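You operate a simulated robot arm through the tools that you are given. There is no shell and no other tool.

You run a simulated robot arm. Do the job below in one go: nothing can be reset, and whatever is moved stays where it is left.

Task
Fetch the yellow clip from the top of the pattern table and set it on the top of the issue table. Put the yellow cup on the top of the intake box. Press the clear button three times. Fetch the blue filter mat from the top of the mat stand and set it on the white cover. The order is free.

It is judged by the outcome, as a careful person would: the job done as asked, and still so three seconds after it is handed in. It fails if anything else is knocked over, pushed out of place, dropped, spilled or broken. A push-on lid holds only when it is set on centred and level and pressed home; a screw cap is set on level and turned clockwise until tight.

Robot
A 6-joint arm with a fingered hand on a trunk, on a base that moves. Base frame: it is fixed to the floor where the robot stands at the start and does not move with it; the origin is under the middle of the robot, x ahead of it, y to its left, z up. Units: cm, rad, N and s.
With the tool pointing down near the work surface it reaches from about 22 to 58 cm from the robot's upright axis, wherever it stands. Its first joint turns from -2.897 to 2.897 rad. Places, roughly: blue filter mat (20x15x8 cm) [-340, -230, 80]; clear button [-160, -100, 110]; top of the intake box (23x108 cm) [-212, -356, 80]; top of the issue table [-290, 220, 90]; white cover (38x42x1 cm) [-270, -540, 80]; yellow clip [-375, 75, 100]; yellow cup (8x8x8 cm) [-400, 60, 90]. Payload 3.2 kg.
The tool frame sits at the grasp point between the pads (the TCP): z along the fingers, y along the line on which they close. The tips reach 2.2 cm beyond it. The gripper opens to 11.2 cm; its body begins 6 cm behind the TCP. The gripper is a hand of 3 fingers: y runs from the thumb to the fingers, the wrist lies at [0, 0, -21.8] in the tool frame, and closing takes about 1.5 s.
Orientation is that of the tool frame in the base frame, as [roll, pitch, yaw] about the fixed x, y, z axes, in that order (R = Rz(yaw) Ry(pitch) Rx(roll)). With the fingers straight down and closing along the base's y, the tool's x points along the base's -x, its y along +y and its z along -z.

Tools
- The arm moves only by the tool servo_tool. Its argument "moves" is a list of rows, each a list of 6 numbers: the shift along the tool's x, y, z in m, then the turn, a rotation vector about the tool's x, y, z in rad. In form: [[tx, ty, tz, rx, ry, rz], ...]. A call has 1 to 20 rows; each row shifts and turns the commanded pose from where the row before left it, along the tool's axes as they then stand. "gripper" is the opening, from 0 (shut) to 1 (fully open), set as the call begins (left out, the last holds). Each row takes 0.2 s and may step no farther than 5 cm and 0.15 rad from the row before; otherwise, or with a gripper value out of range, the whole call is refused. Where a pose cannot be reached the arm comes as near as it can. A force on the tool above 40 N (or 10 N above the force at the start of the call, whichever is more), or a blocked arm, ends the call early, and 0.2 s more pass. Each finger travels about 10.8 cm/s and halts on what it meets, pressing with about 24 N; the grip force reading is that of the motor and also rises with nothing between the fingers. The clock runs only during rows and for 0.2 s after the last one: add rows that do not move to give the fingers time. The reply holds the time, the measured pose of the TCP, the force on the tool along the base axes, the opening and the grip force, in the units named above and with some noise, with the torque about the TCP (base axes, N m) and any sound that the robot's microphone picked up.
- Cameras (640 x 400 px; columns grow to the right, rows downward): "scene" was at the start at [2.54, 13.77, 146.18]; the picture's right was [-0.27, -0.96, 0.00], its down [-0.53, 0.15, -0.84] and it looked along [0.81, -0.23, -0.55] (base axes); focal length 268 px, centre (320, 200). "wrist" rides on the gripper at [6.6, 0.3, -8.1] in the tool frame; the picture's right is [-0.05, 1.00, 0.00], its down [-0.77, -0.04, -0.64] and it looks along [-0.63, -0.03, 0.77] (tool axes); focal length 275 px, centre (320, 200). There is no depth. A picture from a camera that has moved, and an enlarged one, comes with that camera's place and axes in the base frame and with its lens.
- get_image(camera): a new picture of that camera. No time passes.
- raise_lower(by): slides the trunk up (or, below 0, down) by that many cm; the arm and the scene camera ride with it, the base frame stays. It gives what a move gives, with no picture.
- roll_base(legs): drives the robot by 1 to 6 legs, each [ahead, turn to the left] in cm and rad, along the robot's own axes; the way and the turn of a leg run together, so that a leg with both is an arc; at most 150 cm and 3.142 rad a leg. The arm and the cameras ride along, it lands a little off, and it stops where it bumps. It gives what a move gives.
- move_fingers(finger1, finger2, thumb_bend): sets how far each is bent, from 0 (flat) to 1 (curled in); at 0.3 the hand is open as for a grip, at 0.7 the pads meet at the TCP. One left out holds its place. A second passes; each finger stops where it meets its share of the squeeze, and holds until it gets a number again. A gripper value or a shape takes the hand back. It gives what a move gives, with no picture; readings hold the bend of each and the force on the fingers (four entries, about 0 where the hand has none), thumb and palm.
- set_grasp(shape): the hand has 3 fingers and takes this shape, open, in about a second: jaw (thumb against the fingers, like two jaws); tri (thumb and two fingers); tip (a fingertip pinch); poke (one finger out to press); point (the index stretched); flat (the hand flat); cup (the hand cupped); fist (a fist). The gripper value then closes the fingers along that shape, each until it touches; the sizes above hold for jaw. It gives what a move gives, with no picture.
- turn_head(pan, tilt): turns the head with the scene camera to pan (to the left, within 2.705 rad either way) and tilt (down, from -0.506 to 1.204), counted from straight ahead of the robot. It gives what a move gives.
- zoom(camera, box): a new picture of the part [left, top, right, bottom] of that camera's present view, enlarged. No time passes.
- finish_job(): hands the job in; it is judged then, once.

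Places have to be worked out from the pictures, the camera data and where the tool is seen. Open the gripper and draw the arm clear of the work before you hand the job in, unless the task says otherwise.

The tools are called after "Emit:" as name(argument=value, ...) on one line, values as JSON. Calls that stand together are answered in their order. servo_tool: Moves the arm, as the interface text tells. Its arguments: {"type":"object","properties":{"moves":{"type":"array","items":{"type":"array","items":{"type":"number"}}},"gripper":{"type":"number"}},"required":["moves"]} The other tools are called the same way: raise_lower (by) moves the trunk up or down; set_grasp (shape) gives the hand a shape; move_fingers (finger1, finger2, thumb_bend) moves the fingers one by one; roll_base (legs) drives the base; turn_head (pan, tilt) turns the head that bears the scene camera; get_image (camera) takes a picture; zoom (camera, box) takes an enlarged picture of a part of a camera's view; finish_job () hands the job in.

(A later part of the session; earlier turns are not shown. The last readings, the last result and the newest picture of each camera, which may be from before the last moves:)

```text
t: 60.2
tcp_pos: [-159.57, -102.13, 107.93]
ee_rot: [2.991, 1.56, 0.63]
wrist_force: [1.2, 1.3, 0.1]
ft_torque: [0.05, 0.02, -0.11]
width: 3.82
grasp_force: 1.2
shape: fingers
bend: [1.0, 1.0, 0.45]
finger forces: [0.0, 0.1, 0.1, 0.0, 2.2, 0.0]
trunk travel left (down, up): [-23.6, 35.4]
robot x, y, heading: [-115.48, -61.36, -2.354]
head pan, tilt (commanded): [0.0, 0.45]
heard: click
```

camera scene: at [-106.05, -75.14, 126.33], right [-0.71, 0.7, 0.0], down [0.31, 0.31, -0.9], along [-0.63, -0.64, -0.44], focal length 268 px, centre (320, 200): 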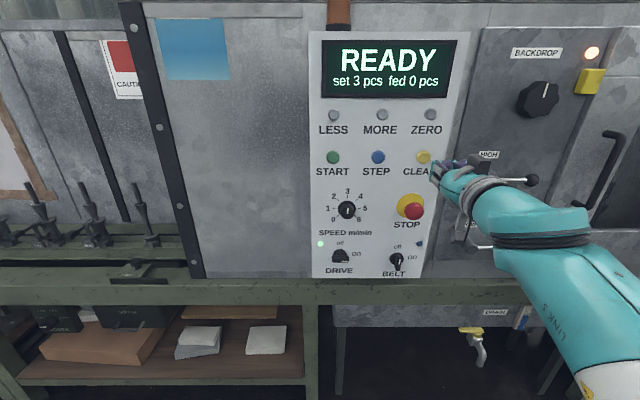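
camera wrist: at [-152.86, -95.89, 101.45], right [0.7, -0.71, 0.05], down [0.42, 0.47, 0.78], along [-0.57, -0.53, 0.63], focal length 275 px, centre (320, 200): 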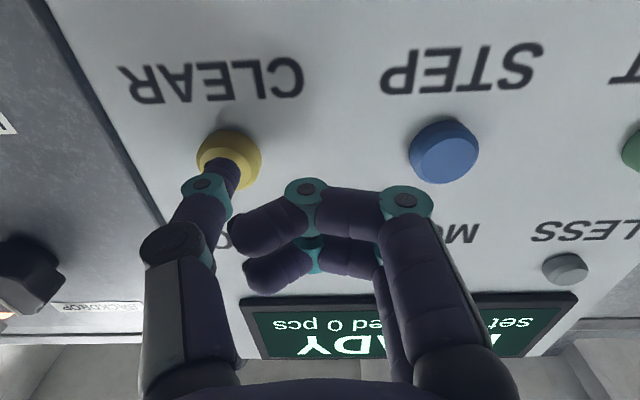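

Third click heard, so CLEAR has been pressed three times. I'll draw the hand straight back 10 cm, then back the base off.

Emit:
servo_tool(moves=[[0, 0, -0.02, 0, 0, 0], [0, 0, -0.02, 0, 0, 0], [0, 0, -0.03, 0, 0, 0], [0, 0, -0.03, 0, 0, 0], [0, 0, 0, 0, 0, 0]])

Emit:
roll_base(legs=[[-25, 0]])

Emit:
get_image(camera="scene")

```text
t: 61.4
tcp_pos: [-152.46, -95.02, 108.16]
ee_rot: [2.983, 1.56, 0.624]
wrist_force: [0.4, -0.7, 0.2]
ft_torque: [0.01, -0.05, -0.01]
width: 3.78
grasp_force: 0.0
shape: fingers
bend: [1.0, 1.0, 0.45]
finger forces: [0.0, 0.0, 0.1, 0.0, 0.0, 0.1]
trunk travel left (down, up): [-23.6, 35.4]
robot x, y, heading: [-115.74, -61.0, -2.346]
head pan, tilt (commanded): [0.0, 0.45]
```

```text
t: 63.2
tcp_pos: [-135.26, -77.64, 108.23]
ee_rot: [2.983, 1.559, 0.624]
wrist_force: [-0.6, -0.6, 0.2]
ft_torque: [0.04, 0.01, 0.01]
width: 3.78
grasp_force: 0.1
shape: fingers
bend: [1.0, 1.0, 0.45]
finger forces: [0.0, 0.0, 0.1, 0.0, 0.1, 0.0]
trunk travel left (down, up): [-23.6, 35.4]
robot x, y, heading: [-98.08, -43.53, -2.35]
head pan, tilt (commanded): [0.0, 0.45]
```

```text
taken
camera scene: at [-88.79, -57.68, 123.43], right [-0.71, 0.7, 0.0], down [0.31, 0.31, -0.9], along [-0.63, -0.64, -0.44], focal length 268 px, centre (320, 200)
```

scene: 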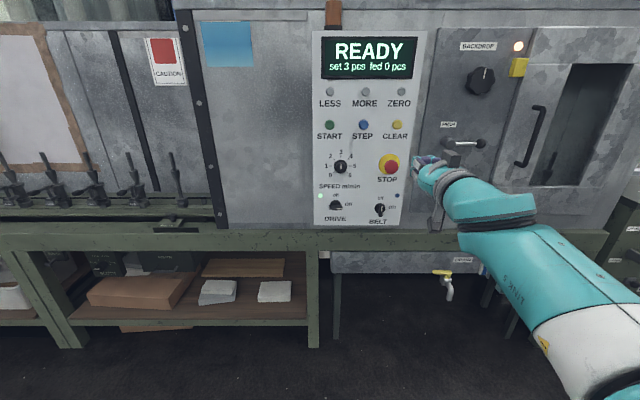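

The panel still reads READY and nothing was disturbed. I'll open the hand, rotate it back to pointing down about the wrist, and raise the trunk for travel.

Emit:
set_grasp(shape="jaw")

Emit:
servo_tool(moves=[[0.03079, 0, -0.00219, 0, 0.1417, 0], [0.03079, 0, -0.00219, 0, 0.1417, 0], [0.03079, 0, -0.00219, 0, 0.1417, 0], [0.03079, 0, -0.00219, 0, 0.1417, 0], [0.03079, 0, -0.00219, 0, 0.1417, 0], [0.03079, 0, -0.00219, 0, 0.1417, 0], [0.03079, 0, -0.00219, 0, 0.1417, 0], [0.03079, 0, -0.00219, 0, 0.1417, 0], [0.03079, 0, -0.00219, 0, 0.1417, 0], [0.03079, 0, -0.00219, 0, 0.1417, 0], [0.03079, 0, -0.00219, 0, 0.1417, 0], [0, 0, 0, 0, 0, 0]])

Emit:
raise_lower(by=30)

Emit:
turn_head(pan=-0.9, tilt=0.35)

Emit:
get_image(camera="scene")

```text
t: 64.1
tcp_pos: [-135.27, -77.53, 108.21]
ee_rot: [2.98, 1.558, 0.622]
wrist_force: [-0.1, 0.1, -0.6]
ft_torque: [0.01, 0.0, 0.0]
width: 11.22
grasp_force: 0.1
shape: jaw
bend: [0.3, 0.3, 0.3]
finger forces: [0.0, 0.0, 0.0, 0.0, 0.1, 0.2]
trunk travel left (down, up): [-23.6, 35.4]
robot x, y, heading: [-98.04, -43.87, -2.352]
head pan, tilt (commanded): [0.0, 0.45]
```

```text
t: 66.7
tcp_pos: [-119.66, -62.3, 86.84]
ee_rot: [3.14, -0.001, 0.782]
wrist_force: [0.6, 0.4, 0.5]
ft_torque: [0.0, -0.01, 0.01]
width: 11.22
grasp_force: 0.1
shape: jaw
bend: [0.3, 0.3, 0.3]
finger forces: [0.0, 0.1, 0.0, 0.0, 0.0, 0.0]
trunk travel left (down, up): [-23.6, 35.4]
robot x, y, heading: [-98.7, -43.78, -2.352]
head pan, tilt (commanded): [0.0, 0.45]
```

```text
t: 69.7
tcp_pos: [-119.64, -62.14, 116.8]
ee_rot: [3.14, 0.001, 0.781]
wrist_force: [0.0, 0.5, 0.1]
ft_torque: [0.01, 0.04, -0.02]
width: 11.19
grasp_force: 0.0
shape: jaw
bend: [0.3, 0.3, 0.3]
finger forces: [0.1, 0.1, 0.0, 0.0, 0.0, 0.1]
trunk travel left (down, up): [-53.6, 5.4]
robot x, y, heading: [-98.48, -43.47, -2.351]
head pan, tilt (commanded): [0.0, 0.45]
```

```text
t: 70.9
tcp_pos: [-119.78, -62.25, 116.72]
ee_rot: [3.141, 0.001, 0.782]
wrist_force: [-0.4, -0.5, -0.2]
ft_torque: [0.0, 0.03, 0.01]
width: 11.21
grasp_force: 0.0
shape: jaw
bend: [0.3, 0.3, 0.3]
finger forces: [0.0, 0.1, 0.1, 0.0, 0.0, 0.1]
trunk travel left (down, up): [-53.6, 5.4]
robot x, y, heading: [-98.55, -43.32, -2.359]
head pan, tilt (commanded): [-0.901, 0.351]
```

```text
taken
camera scene: at [-91.58, -50.12, 154.35], right [0.11, 0.99, 0.0], down [0.34, -0.04, -0.94], along [-0.93, 0.1, -0.34], focal length 268 px, centre (320, 200)
```

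scene: 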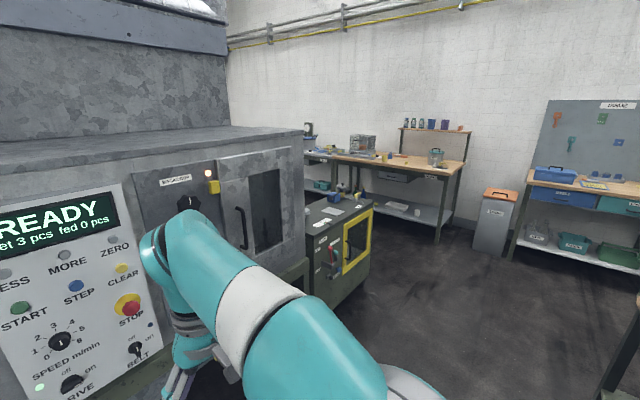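

Hand is down and high for travel. I'll turn right toward the aisle and drive toward the pattern table, stopping short to look again.

Emit:
roll_base(legs=[[0, -1.354], [130, 0]])

Emit:
turn_head(pan=0.3, tilt=0.4)

Emit:
get_image(camera="scene")

```text
t: 80.8
tcp_pos: [-233.34, 41.34, 116.77]
ee_rot: [3.14, 0.0, -0.558]
wrist_force: [0.2, 0.2, -0.5]
ft_torque: [-0.04, 0.0, -0.02]
width: 11.19
grasp_force: 0.2
shape: jaw
bend: [0.3, 0.3, 0.3]
finger forces: [0.1, 0.1, 0.1, 0.0, 0.0, 0.0]
trunk travel left (down, up): [-53.6, 5.4]
robot x, y, heading: [-210.29, 24.81, 2.594]
head pan, tilt (commanded): [-0.901, 0.351]
```

```text
t: 82.2
tcp_pos: [-233.41, 41.17, 116.71]
ee_rot: [3.14, 0.0, -0.558]
wrist_force: [-0.3, -0.1, -0.1]
ft_torque: [0.01, 0.0, 0.01]
width: 11.16
grasp_force: 0.0
shape: jaw
bend: [0.3, 0.3, 0.3]
finger forces: [0.1, 0.0, 0.0, 0.1, 0.0, 0.0]
trunk travel left (down, up): [-53.6, 5.4]
robot x, y, heading: [-210.76, 24.86, 2.591]
head pan, tilt (commanded): [0.3, 0.4]
```

```text
taken
camera scene: at [-222.94, 9.71, 153.9], right [0.25, 0.97, 0.0], down [0.38, -0.1, -0.92], along [-0.89, 0.23, -0.39], focal length 268 px, centre (320, 200)
```

scene: 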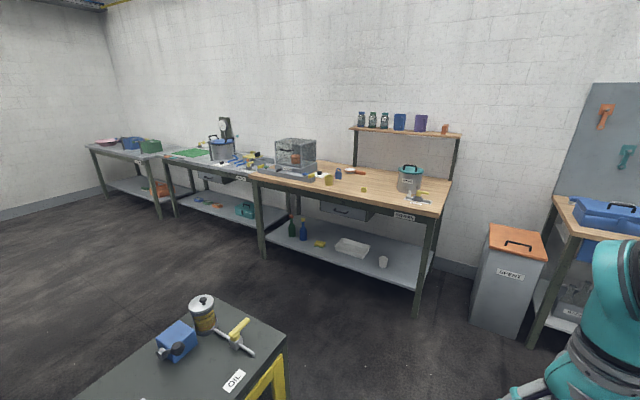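

Good view of the pattern table. I'll zoom in to identify the yellow cup and the yellow clip.

Emit:
zoom(camera="scene", box=[250, 130, 450, 230])

Emit:
zoom(camera="scene", box=[290, 150, 390, 210])

Emit:
zoom(camera="scene", box=[380, 150, 460, 220])

Emit:
turn_head(pan=-0.5, tilt=0.5)

Emit:
get_image(camera="scene")

```text
3.20 times, centred on (350, 180) of scene
camera zoom: at [-222.94, 9.71, 153.9], right [0.25, 0.97, 0.0], down [0.38, -0.1, -0.92], along [-0.89, 0.23, -0.39], focal length 859 px, centre (224, 264)
```

zoom: 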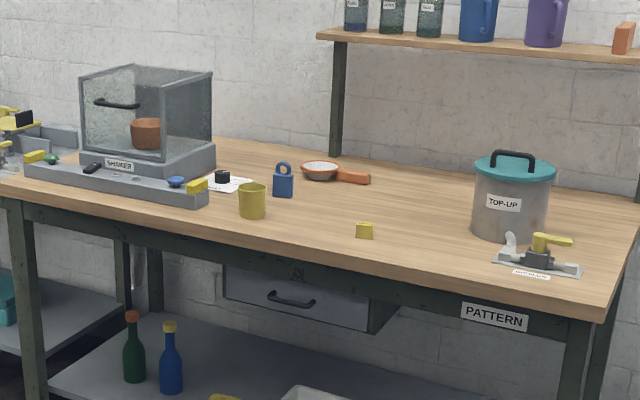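

```text
6.40 times, centred on (340, 180) of scene
camera zoom: at [-222.94, 9.71, 153.9], right [0.25, 0.97, 0.0], down [0.38, -0.1, -0.92], along [-0.89, 0.23, -0.39], focal length 1718 px, centre (192, 328)
```

zoom: 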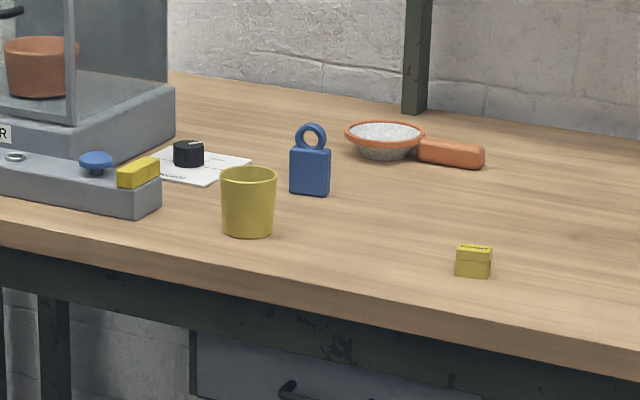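

```text
5.71 times, centred on (420, 185) of scene
camera zoom: at [-222.94, 9.71, 153.9], right [0.25, 0.97, 0.0], down [0.38, -0.1, -0.92], along [-0.89, 0.23, -0.39], focal length 1534 px, centre (-251, 286)
```

zoom: 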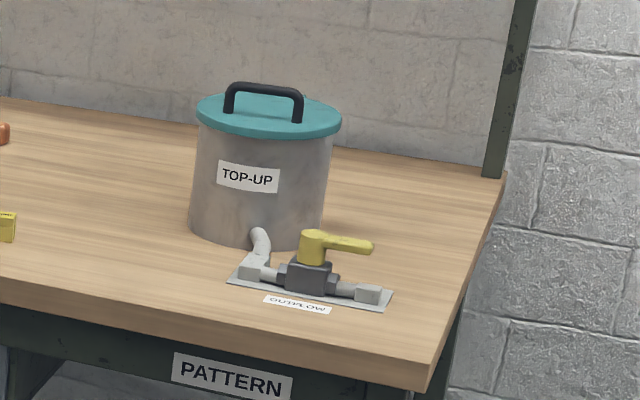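

```text
t: 83.3
tcp_pos: [-233.38, 41.16, 116.92]
ee_rot: [3.14, -0.001, -0.558]
wrist_force: [0.9, -0.1, -0.7]
ft_torque: [0.01, 0.0, -0.01]
width: 11.2
grasp_force: 0.1
shape: jaw
bend: [0.3, 0.3, 0.3]
finger forces: [0.1, 0.0, 0.0, 0.0, 0.1, 0.1]
trunk travel left (down, up): [-53.6, 5.4]
robot x, y, heading: [-210.5, 24.97, 2.593]
head pan, tilt (commanded): [-0.499, 0.499]
```

```text
taken
camera scene: at [-218.51, 15.3, 152.98], right [0.87, 0.5, 0.0], down [0.24, -0.41, -0.88], along [-0.44, 0.76, -0.48], focal length 268 px, centre (320, 200)
```

scene: 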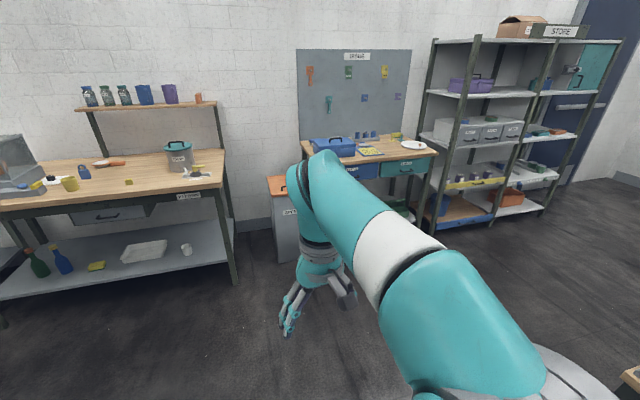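

The clip is the small yellow block near (-376,79,91) and the cup is at about (-393,60); the table's front edge runs about 14 cm in front of both. I'll look down at my own base to judge its size before entering the gap.

Emit:
turn_head(pan=0.3, tilt=1.2)

Emit:
get_image(camera="scene")

Emit:
turn_head(pan=1.0, tilt=0.6)

Emit:
get_image(camera="scene")

```text
t: 84.4
tcp_pos: [-233.47, 41.31, 116.85]
ee_rot: [3.14, 0.0, -0.559]
wrist_force: [-0.4, -0.3, 0.3]
ft_torque: [0.01, -0.01, 0.0]
width: 11.21
grasp_force: 0.0
shape: jaw
bend: [0.3, 0.3, 0.3]
finger forces: [0.0, 0.0, 0.0, 0.0, 0.0, 0.1]
trunk travel left (down, up): [-53.6, 5.4]
robot x, y, heading: [-209.99, 24.58, 2.596]
head pan, tilt (commanded): [0.3, 1.201]
```

```text
taken
camera scene: at [-219.39, 8.8, 147.62], right [0.25, 0.97, 0.0], down [0.9, -0.23, -0.36], along [-0.35, 0.09, -0.93], focal length 268 px, centre (320, 200)
```

scene: 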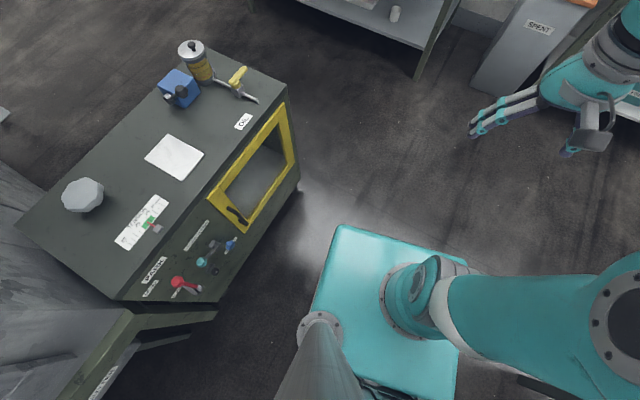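

```text
t: 85.5
tcp_pos: [-233.42, 41.3, 116.76]
ee_rot: [3.14, 0.0, -0.558]
wrist_force: [0.4, 0.4, 0.7]
ft_torque: [0.0, -0.02, -0.02]
width: 11.19
grasp_force: 0.0
shape: jaw
bend: [0.3, 0.3, 0.3]
finger forces: [0.0, 0.1, 0.0, 0.0, 0.1, 0.0]
trunk travel left (down, up): [-53.6, 5.4]
robot x, y, heading: [-210.14, 24.93, 2.595]
head pan, tilt (commanded): [1.0, 0.6]
```

```text
taken
camera scene: at [-221.92, 3.57, 152.07], right [-0.44, 0.9, 0.0], down [0.51, 0.25, -0.82], along [-0.74, -0.36, -0.57], focal length 268 px, centre (320, 200)
```

scene: 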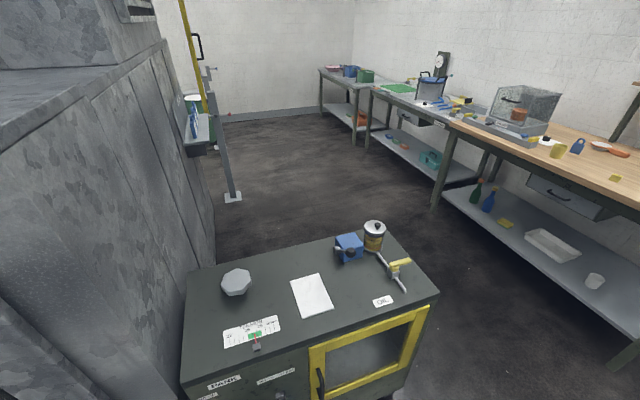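

The robot's platform is only about 40×40 cm, so the ~95 cm gap is roomy. I'll drive in along the table front past the cabinet corner, then turn to face the pattern table at the clip.

Emit:
roll_base(legs=[[0, 0.032], [108, 0], [0, 1.282], [38, 0], [0, -1.57]])

Emit:
turn_head(pan=-0.1, tilt=0.7)

Emit:
get_image(camera="scene")

Emit:
get_image(camera="wrist")

```text
t: 100.4
tcp_pos: [-349.52, 73.73, 116.76]
ee_rot: [3.14, 0.001, -0.821]
wrist_force: [-0.6, -0.2, 0.3]
ft_torque: [0.01, -0.03, 0.01]
width: 11.23
grasp_force: 0.1
shape: jaw
bend: [0.3, 0.3, 0.3]
finger forces: [0.1, 0.0, 0.1, 0.0, 0.0, 0.0]
trunk travel left (down, up): [-53.6, 5.4]
robot x, y, heading: [-331.81, 51.91, 2.334]
head pan, tilt (commanded): [1.0, 0.6]
```

```text
t: 101.7
tcp_pos: [-349.65, 73.84, 116.78]
ee_rot: [3.141, 0.0, -0.821]
wrist_force: [-0.8, 0.3, -0.3]
ft_torque: [0.02, -0.01, -0.04]
width: 11.18
grasp_force: 0.2
shape: jaw
bend: [0.3, 0.3, 0.3]
finger forces: [0.0, 0.0, 0.0, 0.1, 0.0, 0.1]
trunk travel left (down, up): [-53.6, 5.4]
robot x, y, heading: [-331.76, 52.13, 2.332]
head pan, tilt (commanded): [-0.099, 0.7]
```

```text
taken
camera scene: at [-344.89, 42.68, 151.21], right [0.79, 0.61, 0.0], down [0.4, -0.51, -0.77], along [-0.47, 0.6, -0.64], focal length 268 px, centre (320, 200)
```

scene: 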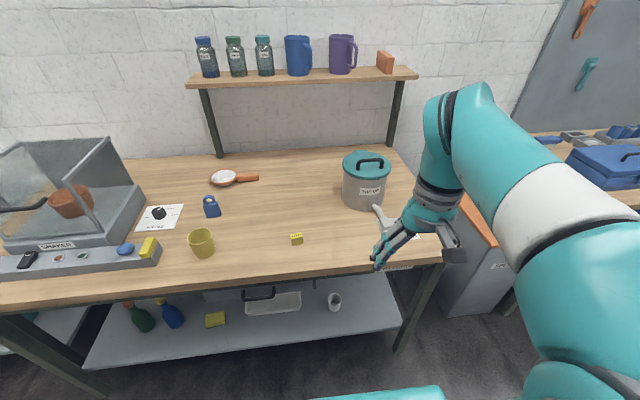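

```text
taken
camera wrist: at [-345.25, 68.7, 124.82], right [-0.76, -0.65, 0.0], down [-0.5, 0.59, 0.64], along [-0.41, 0.48, -0.77], focal length 275 px, centre (320, 200)
```

wrist: 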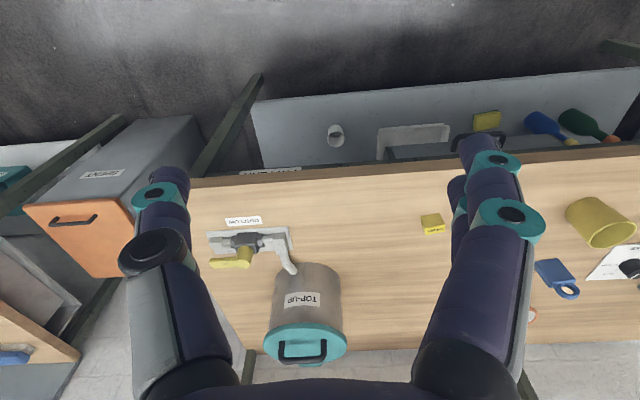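

Triangulating from both cameras puts the clip at about (-385.5,82.8,87), so the table top is near z 86. It is 62 cm away, so I'll turn slightly left and move 12 cm closer, after zooming on the clip's shape.

Emit:
zoom(camera="scene", box=[265, 220, 335, 264])

Emit:
zoom(camera="wrist", box=[390, 190, 470, 250])

Emit:
roll_base(legs=[[0, 0.285], [12, 0]])

Emit:
get_image(camera="scene")

Emit:
get_image(camera="wrist")

```text
9.09 times, centred on (300, 242) of scene
camera zoom: at [-344.89, 42.68, 151.21], right [0.79, 0.61, 0.0], down [0.4, -0.51, -0.77], along [-0.47, 0.6, -0.64], focal length 2441 px, centre (502, -182)
```

zoom: 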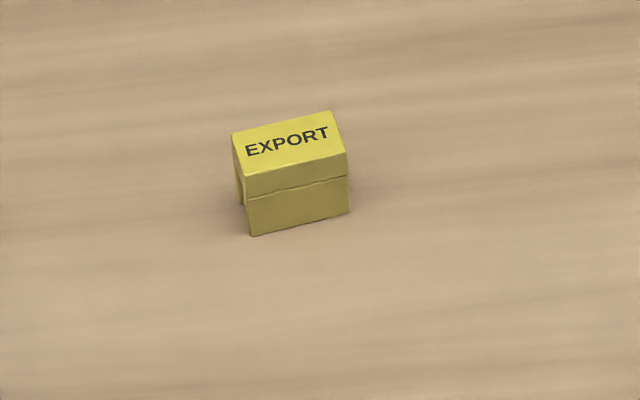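

```text
6.67 times, centred on (430, 220) of wrist
camera zoom: at [-345.25, 68.7, 124.82], right [-0.76, -0.65, 0.0], down [-0.5, 0.59, 0.64], along [-0.41, 0.48, -0.77], focal length 1835 px, centre (-413, 67)
```

zoom: 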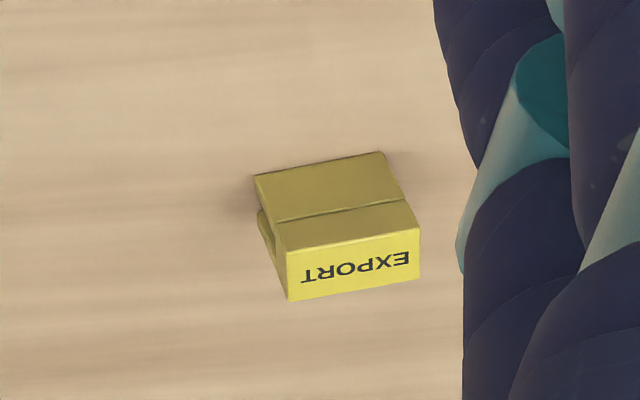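

```text
t: 103.9
tcp_pos: [-365.72, 74.22, 116.73]
ee_rot: [3.141, 0.0, -0.539]
wrist_force: [0.6, -0.7, -0.6]
ft_torque: [-0.01, -0.01, 0.0]
width: 11.21
grasp_force: 0.0
shape: jaw
bend: [0.3, 0.3, 0.3]
finger forces: [0.0, 0.0, 0.0, 0.0, 0.0, 0.0]
trunk travel left (down, up): [-53.6, 5.4]
robot x, y, heading: [-342.16, 58.18, 2.614]
head pan, tilt (commanded): [-0.099, 0.7]
```

```text
taken
camera scene: at [-352.56, 45.7, 151.21], right [0.59, 0.81, 0.0], down [0.52, -0.38, -0.76], along [-0.62, 0.45, -0.64], focal length 268 px, centre (320, 200)
```

scene: 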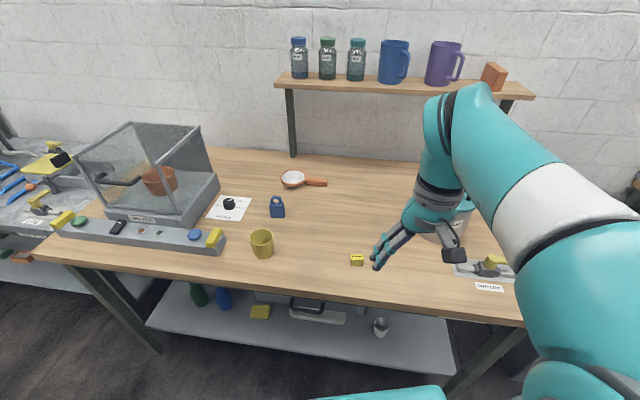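

```text
taken
camera wrist: at [-360.08, 70.54, 124.8], right [-0.55, -0.83, 0.0], down [-0.64, 0.43, 0.64], along [-0.53, 0.35, -0.77], focal length 275 px, centre (320, 200)
```

wrist: 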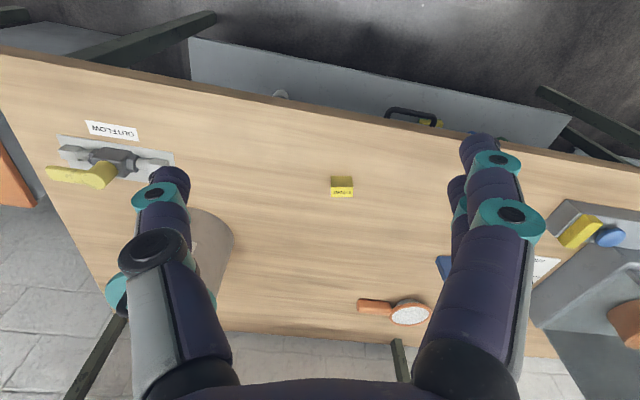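

The clip is a small block (~3.5 × 2 cm) labelled EXPORT, now roughly ahead of the hand. I'll zoom both cameras for its exact spot and orientation.

Emit:
zoom(camera="wrist", box=[302, 162, 382, 212])

Emit:
zoom(camera="scene", box=[317, 234, 397, 284])

```text
8.00 times, centred on (342, 187) of wrist
camera zoom: at [-360.08, 70.54, 124.8], right [-0.55, -0.83, 0.0], down [-0.64, 0.43, 0.64], along [-0.53, 0.35, -0.77], focal length 2202 px, centre (144, 304)
```

zoom: 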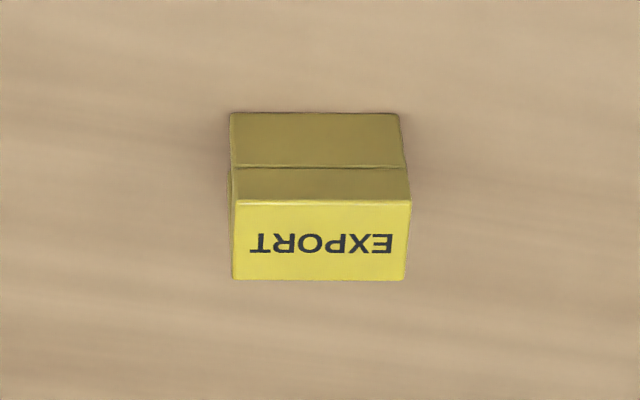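

```text
8.00 times, centred on (357, 259) of scene
camera zoom: at [-352.56, 45.7, 151.21], right [0.59, 0.81, 0.0], down [0.52, -0.38, -0.76], along [-0.62, 0.45, -0.64], focal length 2148 px, centre (24, -272)
```

zoom: 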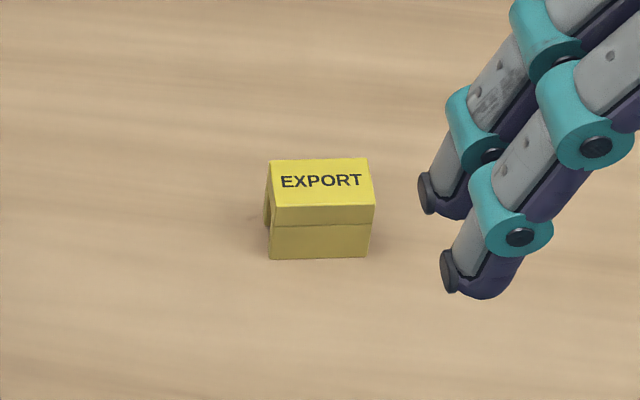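

The clip's top centre resolves to (-385.9,83.2,88.5) and it is aligned with my hand's closing direction. I'll move over it and descend to about 10 cm above.

Emit:
servo_tool(moves=[[-0.044, 0.0053, 0, 0, 0, 0], [-0.044, 0.0053, 0, 0, 0, 0], [-0.044, 0.0053, 0, 0, 0, 0], [-0.044, 0.0053, 0, 0, 0, 0], [-0.0435, 0.0052, 0, 0, 0, 0], [0, 0, 0.045, 0, 0, 0], [0, 0, 0.045, 0, 0, 0], [0, 0, 0.045, 0, 0, 0], [0, 0, 0.035, 0, 0, 0], [0, 0, 0, 0, 0, 0]], gripper=1.0)

Emit:
get_image(camera="wrist")

Emit:
get_image(camera="scene")

```text
t: 106.1
tcp_pos: [-386.0, 83.1, 99.89]
ee_rot: [3.141, 0.0, -0.539]
wrist_force: [-0.5, -0.1, 0.3]
ft_torque: [0.0, 0.03, -0.03]
width: 11.2
grasp_force: 0.0
shape: jaw
bend: [0.3, 0.3, 0.3]
finger forces: [0.0, 0.1, 0.0, 0.0, 0.0, 0.0]
trunk travel left (down, up): [-53.6, 5.4]
robot x, y, heading: [-342.09, 58.08, 2.612]
head pan, tilt (commanded): [-0.099, 0.7]
```

```text
taken
camera wrist: at [-380.29, 79.39, 107.95], right [-0.55, -0.83, 0.0], down [-0.64, 0.43, 0.64], along [-0.53, 0.35, -0.77], focal length 275 px, centre (320, 200)
```

wrist: 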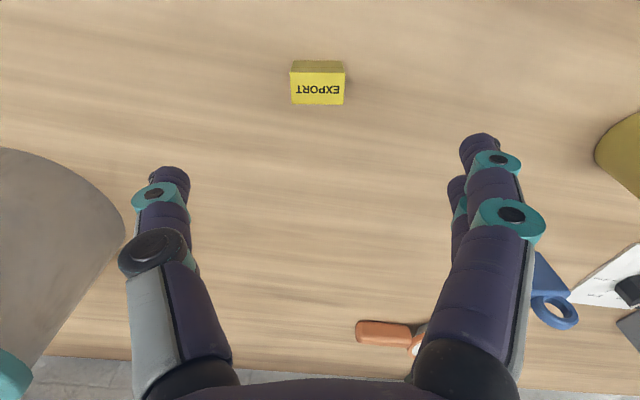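

```text
taken
camera scene: at [-352.47, 45.64, 151.21], right [0.59, 0.81, 0.0], down [0.52, -0.38, -0.76], along [-0.62, 0.45, -0.64], focal length 268 px, centre (320, 200)
```

scene: 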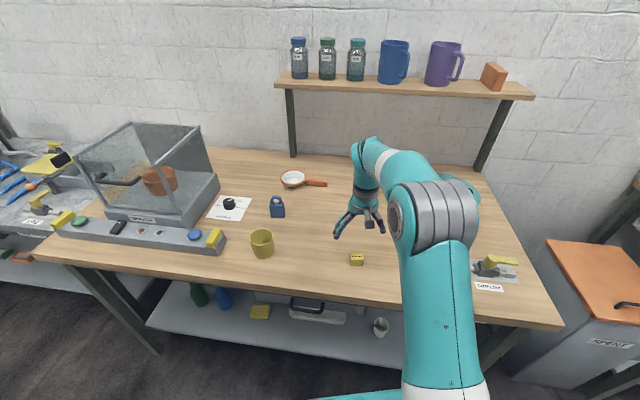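

The wrist view puts the clip 0.6 cm nearer to me than the TCP; I'll correct that and descend to just above the table.

Emit:
servo_tool(moves=[[0.006, -0.001, 0.03, 0, 0, 0], [0, 0, 0.03, 0, 0, 0], [0, 0, 0.025, 0, 0, 0], [0, 0, 0.015, 0, 0, 0], [0, 0, 0.005, 0, 0, 0], [0, 0, 0.002, 0, 0, 0], [0, 0, 0, 0, 0, 0]])

Emit:
get_image(camera="wrist")

Emit:
zoom(camera="scene", box=[310, 190, 410, 280])

```text
t: 107.7
tcp_pos: [-385.24, 82.89, 89.08]
ee_rot: [3.139, 0.0, -0.539]
wrist_force: [0.9, 0.1, 0.2]
ft_torque: [0.01, 0.0, -0.06]
width: 11.17
grasp_force: 0.2
shape: jaw
bend: [0.3, 0.3, 0.3]
finger forces: [0.0, 0.1, 0.1, 0.0, 0.0, 0.1]
trunk travel left (down, up): [-53.6, 5.4]
robot x, y, heading: [-342.36, 57.69, 2.61]
head pan, tilt (commanded): [-0.099, 0.7]
```

```text
taken
camera wrist: at [-379.62, 79.26, 97.16], right [-0.55, -0.83, 0.0], down [-0.64, 0.43, 0.64], along [-0.53, 0.35, -0.77], focal length 275 px, centre (320, 200)
```

wrist: 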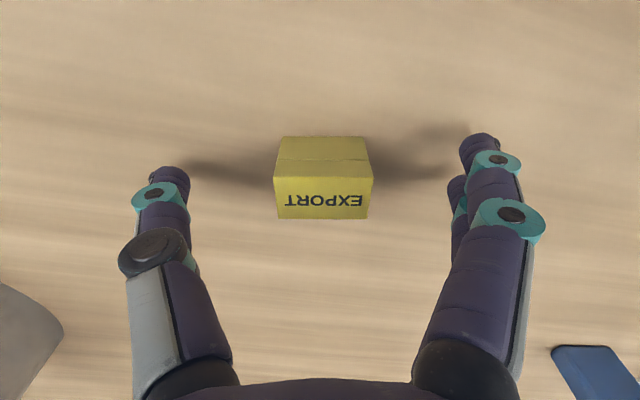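

```text
4.44 times, centred on (360, 235) of scene
camera zoom: at [-352.46, 45.64, 151.21], right [0.59, 0.81, 0.0], down [0.52, -0.38, -0.76], along [-0.62, 0.45, -0.64], focal length 1193 px, centre (142, 44)
```

zoom: 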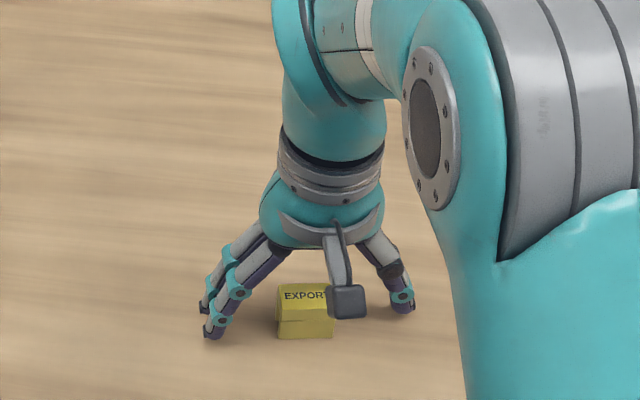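

The clip sits centred between the fingers with the tips just above the table. I'll close partway first to check the tips don't scrape.

Emit:
servo_tool(moves=[[0, 0, 0, 0, 0, 0], [0, 0, 0, 0, 0, 0], [0, 0, 0, 0, 0, 0], [0, 0, 0, 0, 0, 0]], gripper=0.48)

Emit:
get_image(camera="wrist")

Emit:
zoom(camera="scene", box=[330, 220, 400, 280])

```text
t: 108.7
tcp_pos: [-385.25, 82.84, 89.05]
ee_rot: [3.139, 0.001, -0.539]
wrist_force: [-0.1, -0.9, -0.5]
ft_torque: [0.02, -0.01, 0.0]
width: 5.44
grasp_force: 0.1
shape: jaw
bend: [0.73, 0.73, 0.7]
finger forces: [0.0, 0.0, 0.0, 0.1, 0.1, 0.1]
trunk travel left (down, up): [-53.6, 5.4]
robot x, y, heading: [-342.53, 58.31, 2.61]
head pan, tilt (commanded): [-0.099, 0.7]
```

```text
taken
camera wrist: at [-379.62, 79.26, 97.17], right [-0.55, -0.83, 0.0], down [-0.64, 0.43, 0.64], along [-0.53, 0.35, -0.77], focal length 275 px, centre (320, 200)
```

wrist: 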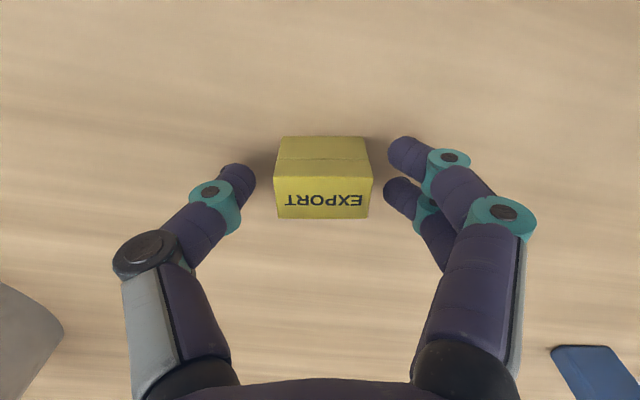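

```text
6.67 times, centred on (365, 250) of scene
camera zoom: at [-352.46, 45.64, 151.21], right [0.59, 0.81, 0.0], down [0.52, -0.38, -0.76], along [-0.62, 0.45, -0.64], focal length 1790 px, centre (20, -133)
```

zoom: 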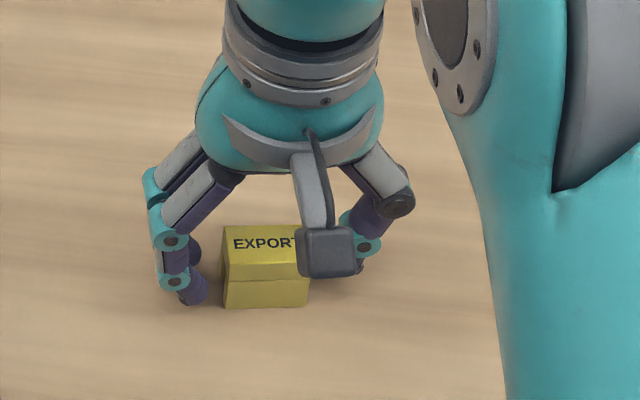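

No contact yet and the tips have risen slightly as they curl, so I'll lower 0.5 cm for a better hold and close fully on the clip.

Emit:
servo_tool(moves=[[0, 0, 0.005, 0, 0, 0], [0, 0, 0, 0, 0, 0]])

Emit:
servo_tool(moves=[[0, 0, 0, 0, 0, 0], [0, 0, 0, 0, 0, 0], [0, 0, 0, 0, 0, 0], [0, 0, 0, 0, 0, 0], [0, 0, 0, 0, 0, 0], [0, 0, 0, 0, 0, 0]], gripper=0.2)

Emit:
get_image(camera="wrist")

```text
t: 109.3
tcp_pos: [-385.31, 82.91, 88.62]
ee_rot: [3.141, 0.001, -0.54]
wrist_force: [0.5, -0.5, 0.2]
ft_torque: [0.06, 0.0, 0.0]
width: 5.45
grasp_force: 0.1
shape: jaw
bend: [0.73, 0.73, 0.7]
finger forces: [0.1, 0.0, 0.0, 0.1, 0.0, 0.0]
trunk travel left (down, up): [-53.6, 5.4]
robot x, y, heading: [-342.16, 58.18, 2.608]
head pan, tilt (commanded): [-0.099, 0.7]
```

```text
t: 110.7
tcp_pos: [-385.31, 82.99, 88.67]
ee_rot: [3.141, -0.001, -0.538]
wrist_force: [0.1, -0.6, 0.4]
ft_torque: [0.03, -0.02, 0.0]
width: 2.5
grasp_force: 24.0
shape: jaw
bend: [0.73, 0.73, 0.74]
finger forces: [11.6, 11.7, 0.0, 0.0, 32.6, 0.0]
trunk travel left (down, up): [-53.6, 5.4]
robot x, y, heading: [-342.51, 58.41, 2.607]
head pan, tilt (commanded): [-0.099, 0.7]
```

```text
taken
camera wrist: at [-379.63, 79.29, 96.67], right [-0.55, -0.83, 0.0], down [-0.64, 0.43, 0.64], along [-0.53, 0.35, -0.77], focal length 275 px, centre (320, 200)
```

wrist: 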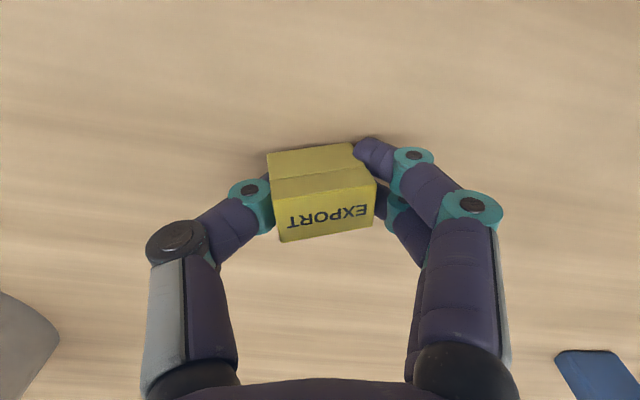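

Gripped: both fingers and thumb carry load. I'll lift 3 cm and check it holds.

Emit:
servo_tool(moves=[[0, 0, -0.01, 0, 0, 0], [0, 0, -0.02, 0, 0, 0], [0, 0, 0, 0, 0, 0]])

Emit:
get_image(camera="wrist")

Emit:
zoom(camera="scene", box=[330, 210, 400, 270])

```text
t: 111.5
tcp_pos: [-385.36, 82.96, 91.7]
ee_rot: [3.139, 0.0, -0.54]
wrist_force: [0.9, -0.2, 0.6]
ft_torque: [-0.01, 0.0, 0.02]
width: 2.51
grasp_force: 23.9
shape: jaw
bend: [0.73, 0.73, 0.75]
finger forces: [11.5, 11.5, 0.1, 0.0, 32.3, 0.1]
trunk travel left (down, up): [-53.6, 5.4]
robot x, y, heading: [-342.59, 58.07, 2.613]
head pan, tilt (commanded): [-0.099, 0.7]
```

```text
taken
camera wrist: at [-379.73, 79.33, 99.73], right [-0.55, -0.83, 0.0], down [-0.64, 0.43, 0.64], along [-0.53, 0.35, -0.77], focal length 275 px, centre (320, 200)
```

wrist: 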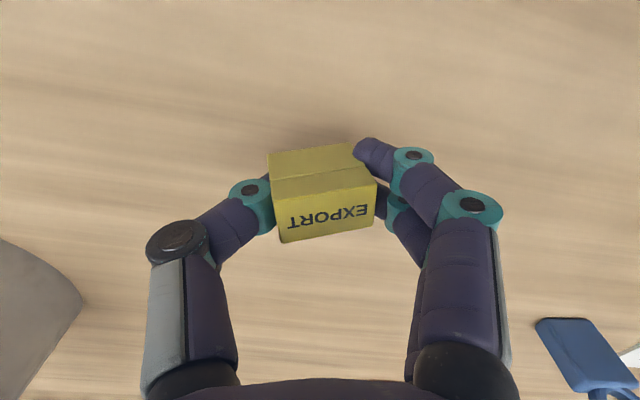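

```text
6.67 times, centred on (365, 240) of scene
camera zoom: at [-352.46, 45.64, 151.21], right [0.59, 0.81, 0.0], down [0.52, -0.38, -0.76], along [-0.62, 0.45, -0.64], focal length 1790 px, centre (20, -67)
```

zoom: 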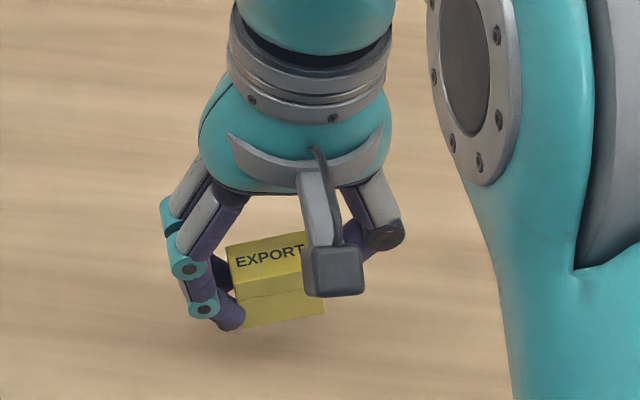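

The clip is held firmly off the table. I'll raise it and bring the arm back in, then look toward the issue table.

Emit:
servo_tool(moves=[[0, 0, -0.04, 0, 0, 0], [0, 0, -0.04, 0, 0, 0], [0, 0, -0.04, 0, 0, 0], [0, 0, -0.04, 0, 0, 0], [0, 0, -0.04, 0, 0, 0], [0.035, 0, 0, 0, 0, 0], [0.035, 0, 0, 0, 0, 0], [0.035, 0, 0, 0, 0, 0], [0.035, 0, 0, 0, 0, 0], [0.035, 0, 0, 0, 0, 0], [0, 0, 0, 0, 0, 0]])

Emit:
roll_base(legs=[[-14, 0]])

Emit:
turn_head(pan=-1.2, tilt=0.5)

Emit:
get_image(camera="scene")

```text
t: 113.9
tcp_pos: [-370.19, 73.71, 111.53]
ee_rot: [3.141, 0.0, -0.54]
wrist_force: [1.2, 0.1, 0.1]
ft_torque: [0.02, 0.02, -0.04]
width: 2.37
grasp_force: 24.4
shape: jaw
bend: [0.73, 0.73, 0.75]
finger forces: [11.3, 11.2, 0.1, 0.0, 30.2, 0.1]
trunk travel left (down, up): [-53.6, 5.4]
robot x, y, heading: [-342.38, 58.13, 2.611]
head pan, tilt (commanded): [-0.099, 0.7]
```

```text
t: 115.2
tcp_pos: [-357.84, 66.68, 111.6]
ee_rot: [3.14, 0.002, -0.54]
wrist_force: [1.0, 0.3, -0.2]
ft_torque: [0.02, -0.01, 0.01]
width: 2.37
grasp_force: 23.7
shape: jaw
bend: [0.73, 0.73, 0.75]
finger forces: [11.3, 11.2, 0.0, 0.0, 30.2, 0.0]
trunk travel left (down, up): [-53.6, 5.4]
robot x, y, heading: [-330.25, 51.0, 2.612]
head pan, tilt (commanded): [-0.099, 0.7]
```

```text
t: 116.5
tcp_pos: [-357.94, 66.58, 111.56]
ee_rot: [3.139, 0.001, -0.539]
wrist_force: [0.7, 0.1, 0.1]
ft_torque: [0.0, -0.02, 0.0]
width: 2.37
grasp_force: 23.6
shape: jaw
bend: [0.73, 0.73, 0.75]
finger forces: [11.2, 11.2, 0.0, 0.0, 30.2, 0.0]
trunk travel left (down, up): [-53.6, 5.4]
robot x, y, heading: [-330.32, 50.99, 2.615]
head pan, tilt (commanded): [-1.201, 0.499]
```

```text
taken
camera scene: at [-331.92, 42.47, 152.98], right [0.99, -0.16, 0.0], down [-0.08, -0.47, -0.88], along [0.14, 0.87, -0.48], focal length 268 px, centre (320, 200)
```

scene: 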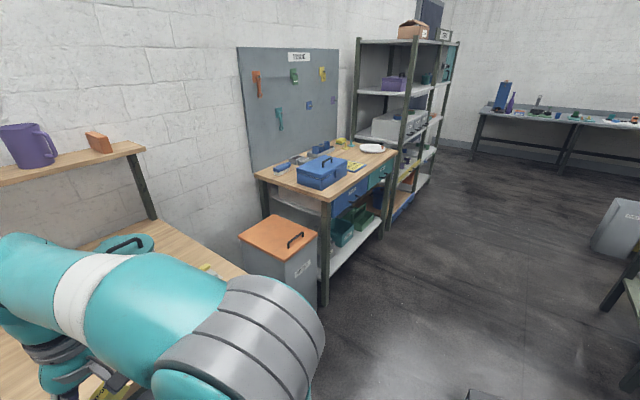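

The issue table's front edge runs from about (-310,153) to (-251,210). I'll drive along the table fronts and turn to face it.

Emit:
roll_base(legs=[[0, -1.84], [122, 0], [0, 1.57]])

Emit:
turn_head(pan=-0.1, tilt=0.7)

Emit:
get_image(camera="scene")

Emit:
get_image(camera="wrist")

```text
t: 131.1
tcp_pos: [-259.5, 156.46, 111.57]
ee_rot: [3.139, 0.0, -0.851]
wrist_force: [0.4, -0.6, 0.2]
ft_torque: [0.0, -0.03, 0.02]
width: 2.36
grasp_force: 23.8
shape: jaw
bend: [0.73, 0.73, 0.75]
finger forces: [11.2, 11.2, 0.0, 0.1, 29.8, 0.1]
trunk travel left (down, up): [-53.6, 5.4]
robot x, y, heading: [-237.85, 133.62, 2.298]
head pan, tilt (commanded): [-1.201, 0.499]
```

```text
t: 132.5
tcp_pos: [-259.44, 156.39, 111.55]
ee_rot: [3.14, -0.001, -0.852]
wrist_force: [-0.6, -0.4, -0.5]
ft_torque: [0.0, 0.05, 0.02]
width: 2.35
grasp_force: 24.2
shape: jaw
bend: [0.73, 0.73, 0.75]
finger forces: [11.1, 11.3, 0.1, 0.1, 29.8, 0.0]
trunk travel left (down, up): [-53.6, 5.4]
robot x, y, heading: [-237.66, 132.77, 2.295]
head pan, tilt (commanded): [-0.099, 0.7]
```

```text
taken
camera scene: at [-251.32, 124.26, 151.21], right [0.81, 0.59, 0.0], down [0.38, -0.52, -0.77], along [-0.45, 0.62, -0.64], focal length 268 px, centre (320, 200)
```

scene: 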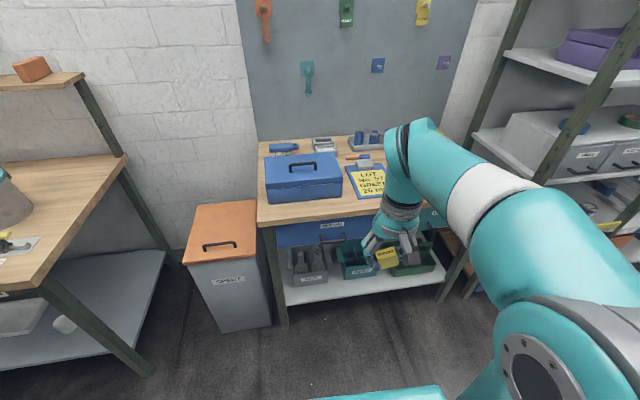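

```text
taken
camera wrist: at [-255.23, 151.34, 119.62], right [-0.78, -0.62, 0.0], down [-0.48, 0.6, 0.64], along [-0.4, 0.5, -0.77], focal length 275 px, centre (320, 200)
```

wrist: 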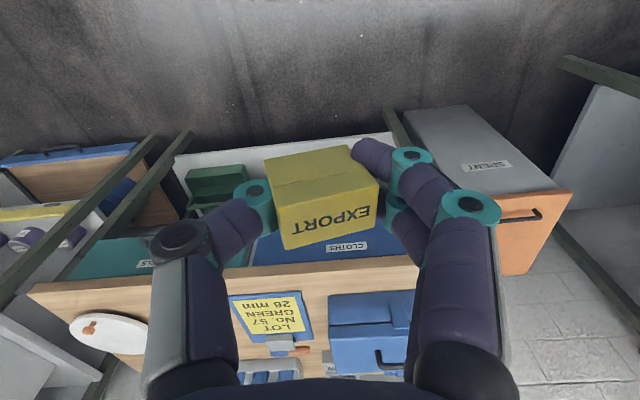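

The issue table has a toolbox on the left, a clipboard in the middle and a plate on the right. I'll zoom to find a clear patch for the clip.

Emit:
zoom(camera="scene", box=[240, 120, 480, 270])

Emit:
zoom(camera="wrist", box=[0, 220, 320, 400])

Emit:
turn_head(pan=-0.6, tilt=0.6)

Emit:
get_image(camera="scene")

```text
2.67 times, centred on (360, 195) of scene
camera zoom: at [-251.32, 124.26, 151.21], right [0.81, 0.59, 0.0], down [0.38, -0.52, -0.77], along [-0.45, 0.62, -0.64], focal length 716 px, centre (213, 213)
```

zoom: 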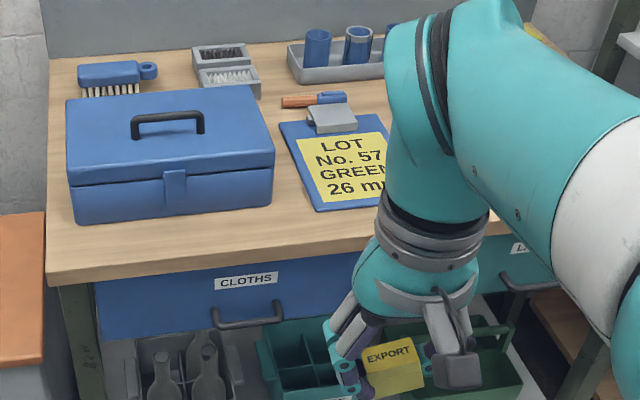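

```text
2.00 times, centred on (160, 310) of wrist
camera zoom: at [-255.23, 151.34, 119.62], right [-0.78, -0.62, 0.0], down [-0.48, 0.6, 0.64], along [-0.4, 0.5, -0.77], focal length 551 px, centre (640, -20)
```

zoom: 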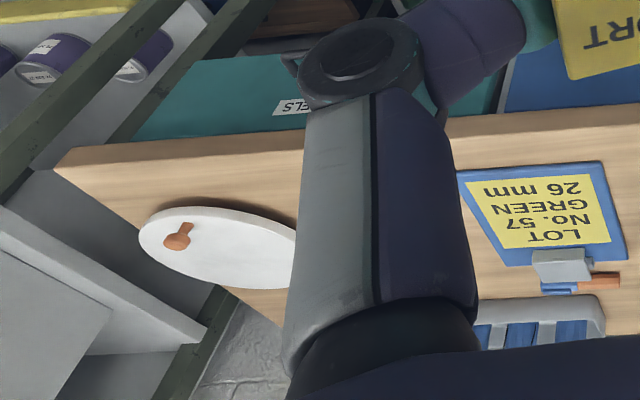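

```text
t: 133.4
tcp_pos: [-259.54, 156.62, 111.51]
ee_rot: [3.139, -0.001, -0.852]
wrist_force: [-1.6, -0.1, 0.7]
ft_torque: [-0.04, 0.01, 0.01]
width: 2.37
grasp_force: 23.6
shape: jaw
bend: [0.73, 0.73, 0.75]
finger forces: [11.1, 11.2, 0.0, 0.0, 29.8, 0.0]
trunk travel left (down, up): [-53.6, 5.4]
robot x, y, heading: [-237.93, 132.88, 2.301]
head pan, tilt (commanded): [-0.6, 0.6]
```

```text
taken
camera scene: at [-247.46, 126.15, 152.07], right [0.99, 0.13, 0.0], down [0.07, -0.56, -0.83], along [-0.11, 0.82, -0.56], focal length 268 px, centre (320, 200)
```

scene: 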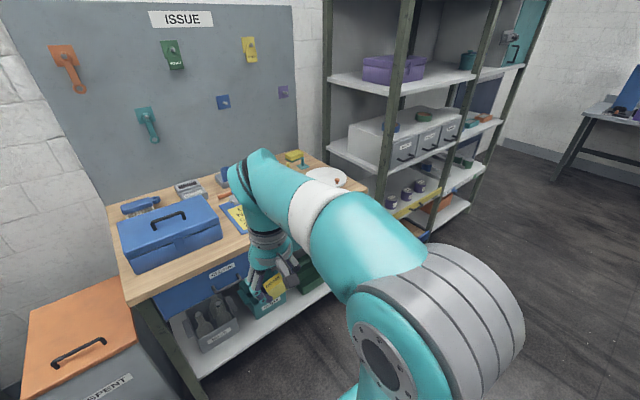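

There is about a 20 cm clear gap on the wood between the clipboard and the plate, near (-268,215). I'll turn right and drive closer so it's ~50 cm ahead.

Emit:
roll_base(legs=[[0, -0.37], [36, 0]])

Emit:
turn_head(pan=-0.1, tilt=0.8)

Emit:
get_image(camera="scene")

Emit:
get_image(camera="wrist")

```text
t: 136.8
tcp_pos: [-262.56, 196.53, 111.55]
ee_rot: [-3.141, 0.001, -1.213]
wrist_force: [-0.3, 0.6, 0.7]
ft_torque: [0.0, -0.04, 0.02]
width: 2.37
grasp_force: 24.1
shape: jaw
bend: [0.73, 0.73, 0.75]
finger forces: [11.1, 11.2, 0.1, 0.0, 29.4, 0.0]
trunk travel left (down, up): [-53.6, 5.4]
robot x, y, heading: [-250.65, 166.7, 1.942]
head pan, tilt (commanded): [-0.6, 0.6]
```

```text
t: 137.8
tcp_pos: [-262.63, 196.62, 111.51]
ee_rot: [-3.141, 0.0, -1.215]
wrist_force: [-0.3, 0.2, -0.4]
ft_torque: [-0.02, 0.04, 0.01]
width: 2.36
grasp_force: 24.0
shape: jaw
bend: [0.73, 0.73, 0.75]
finger forces: [11.1, 11.2, 0.1, 0.1, 29.4, 0.0]
trunk travel left (down, up): [-53.6, 5.4]
robot x, y, heading: [-251.11, 166.88, 1.939]
head pan, tilt (commanded): [-0.099, 0.799]
```

```text
taken
camera scene: at [-266.23, 163.08, 150.39], right [0.96, 0.26, 0.0], down [0.19, -0.69, -0.7], along [-0.18, 0.67, -0.72], focal length 268 px, centre (320, 200)
```

scene: 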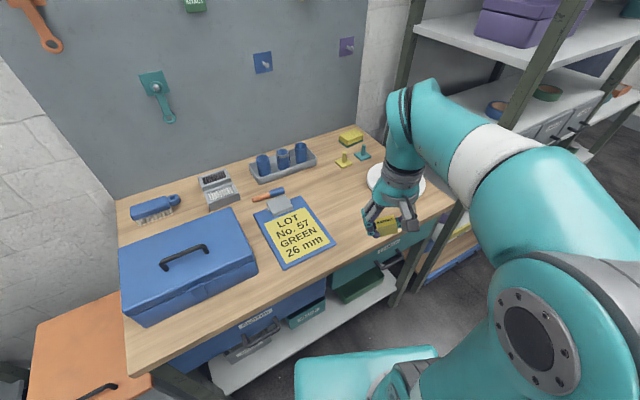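

```text
taken
camera wrist: at [-260.41, 190.24, 119.62], right [-0.95, -0.3, 0.0], down [-0.23, 0.74, 0.64], along [-0.2, 0.61, -0.77], focal length 275 px, centre (320, 200)
```

wrist: 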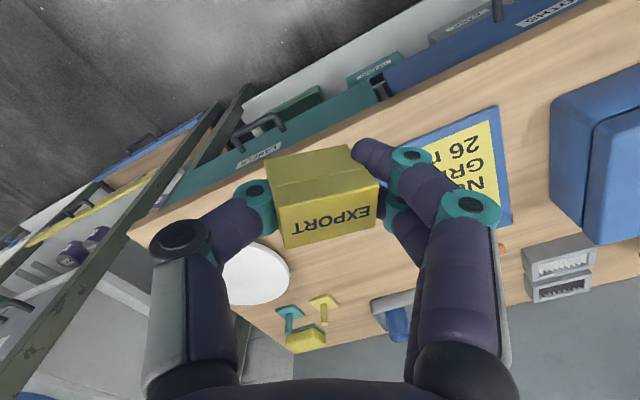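

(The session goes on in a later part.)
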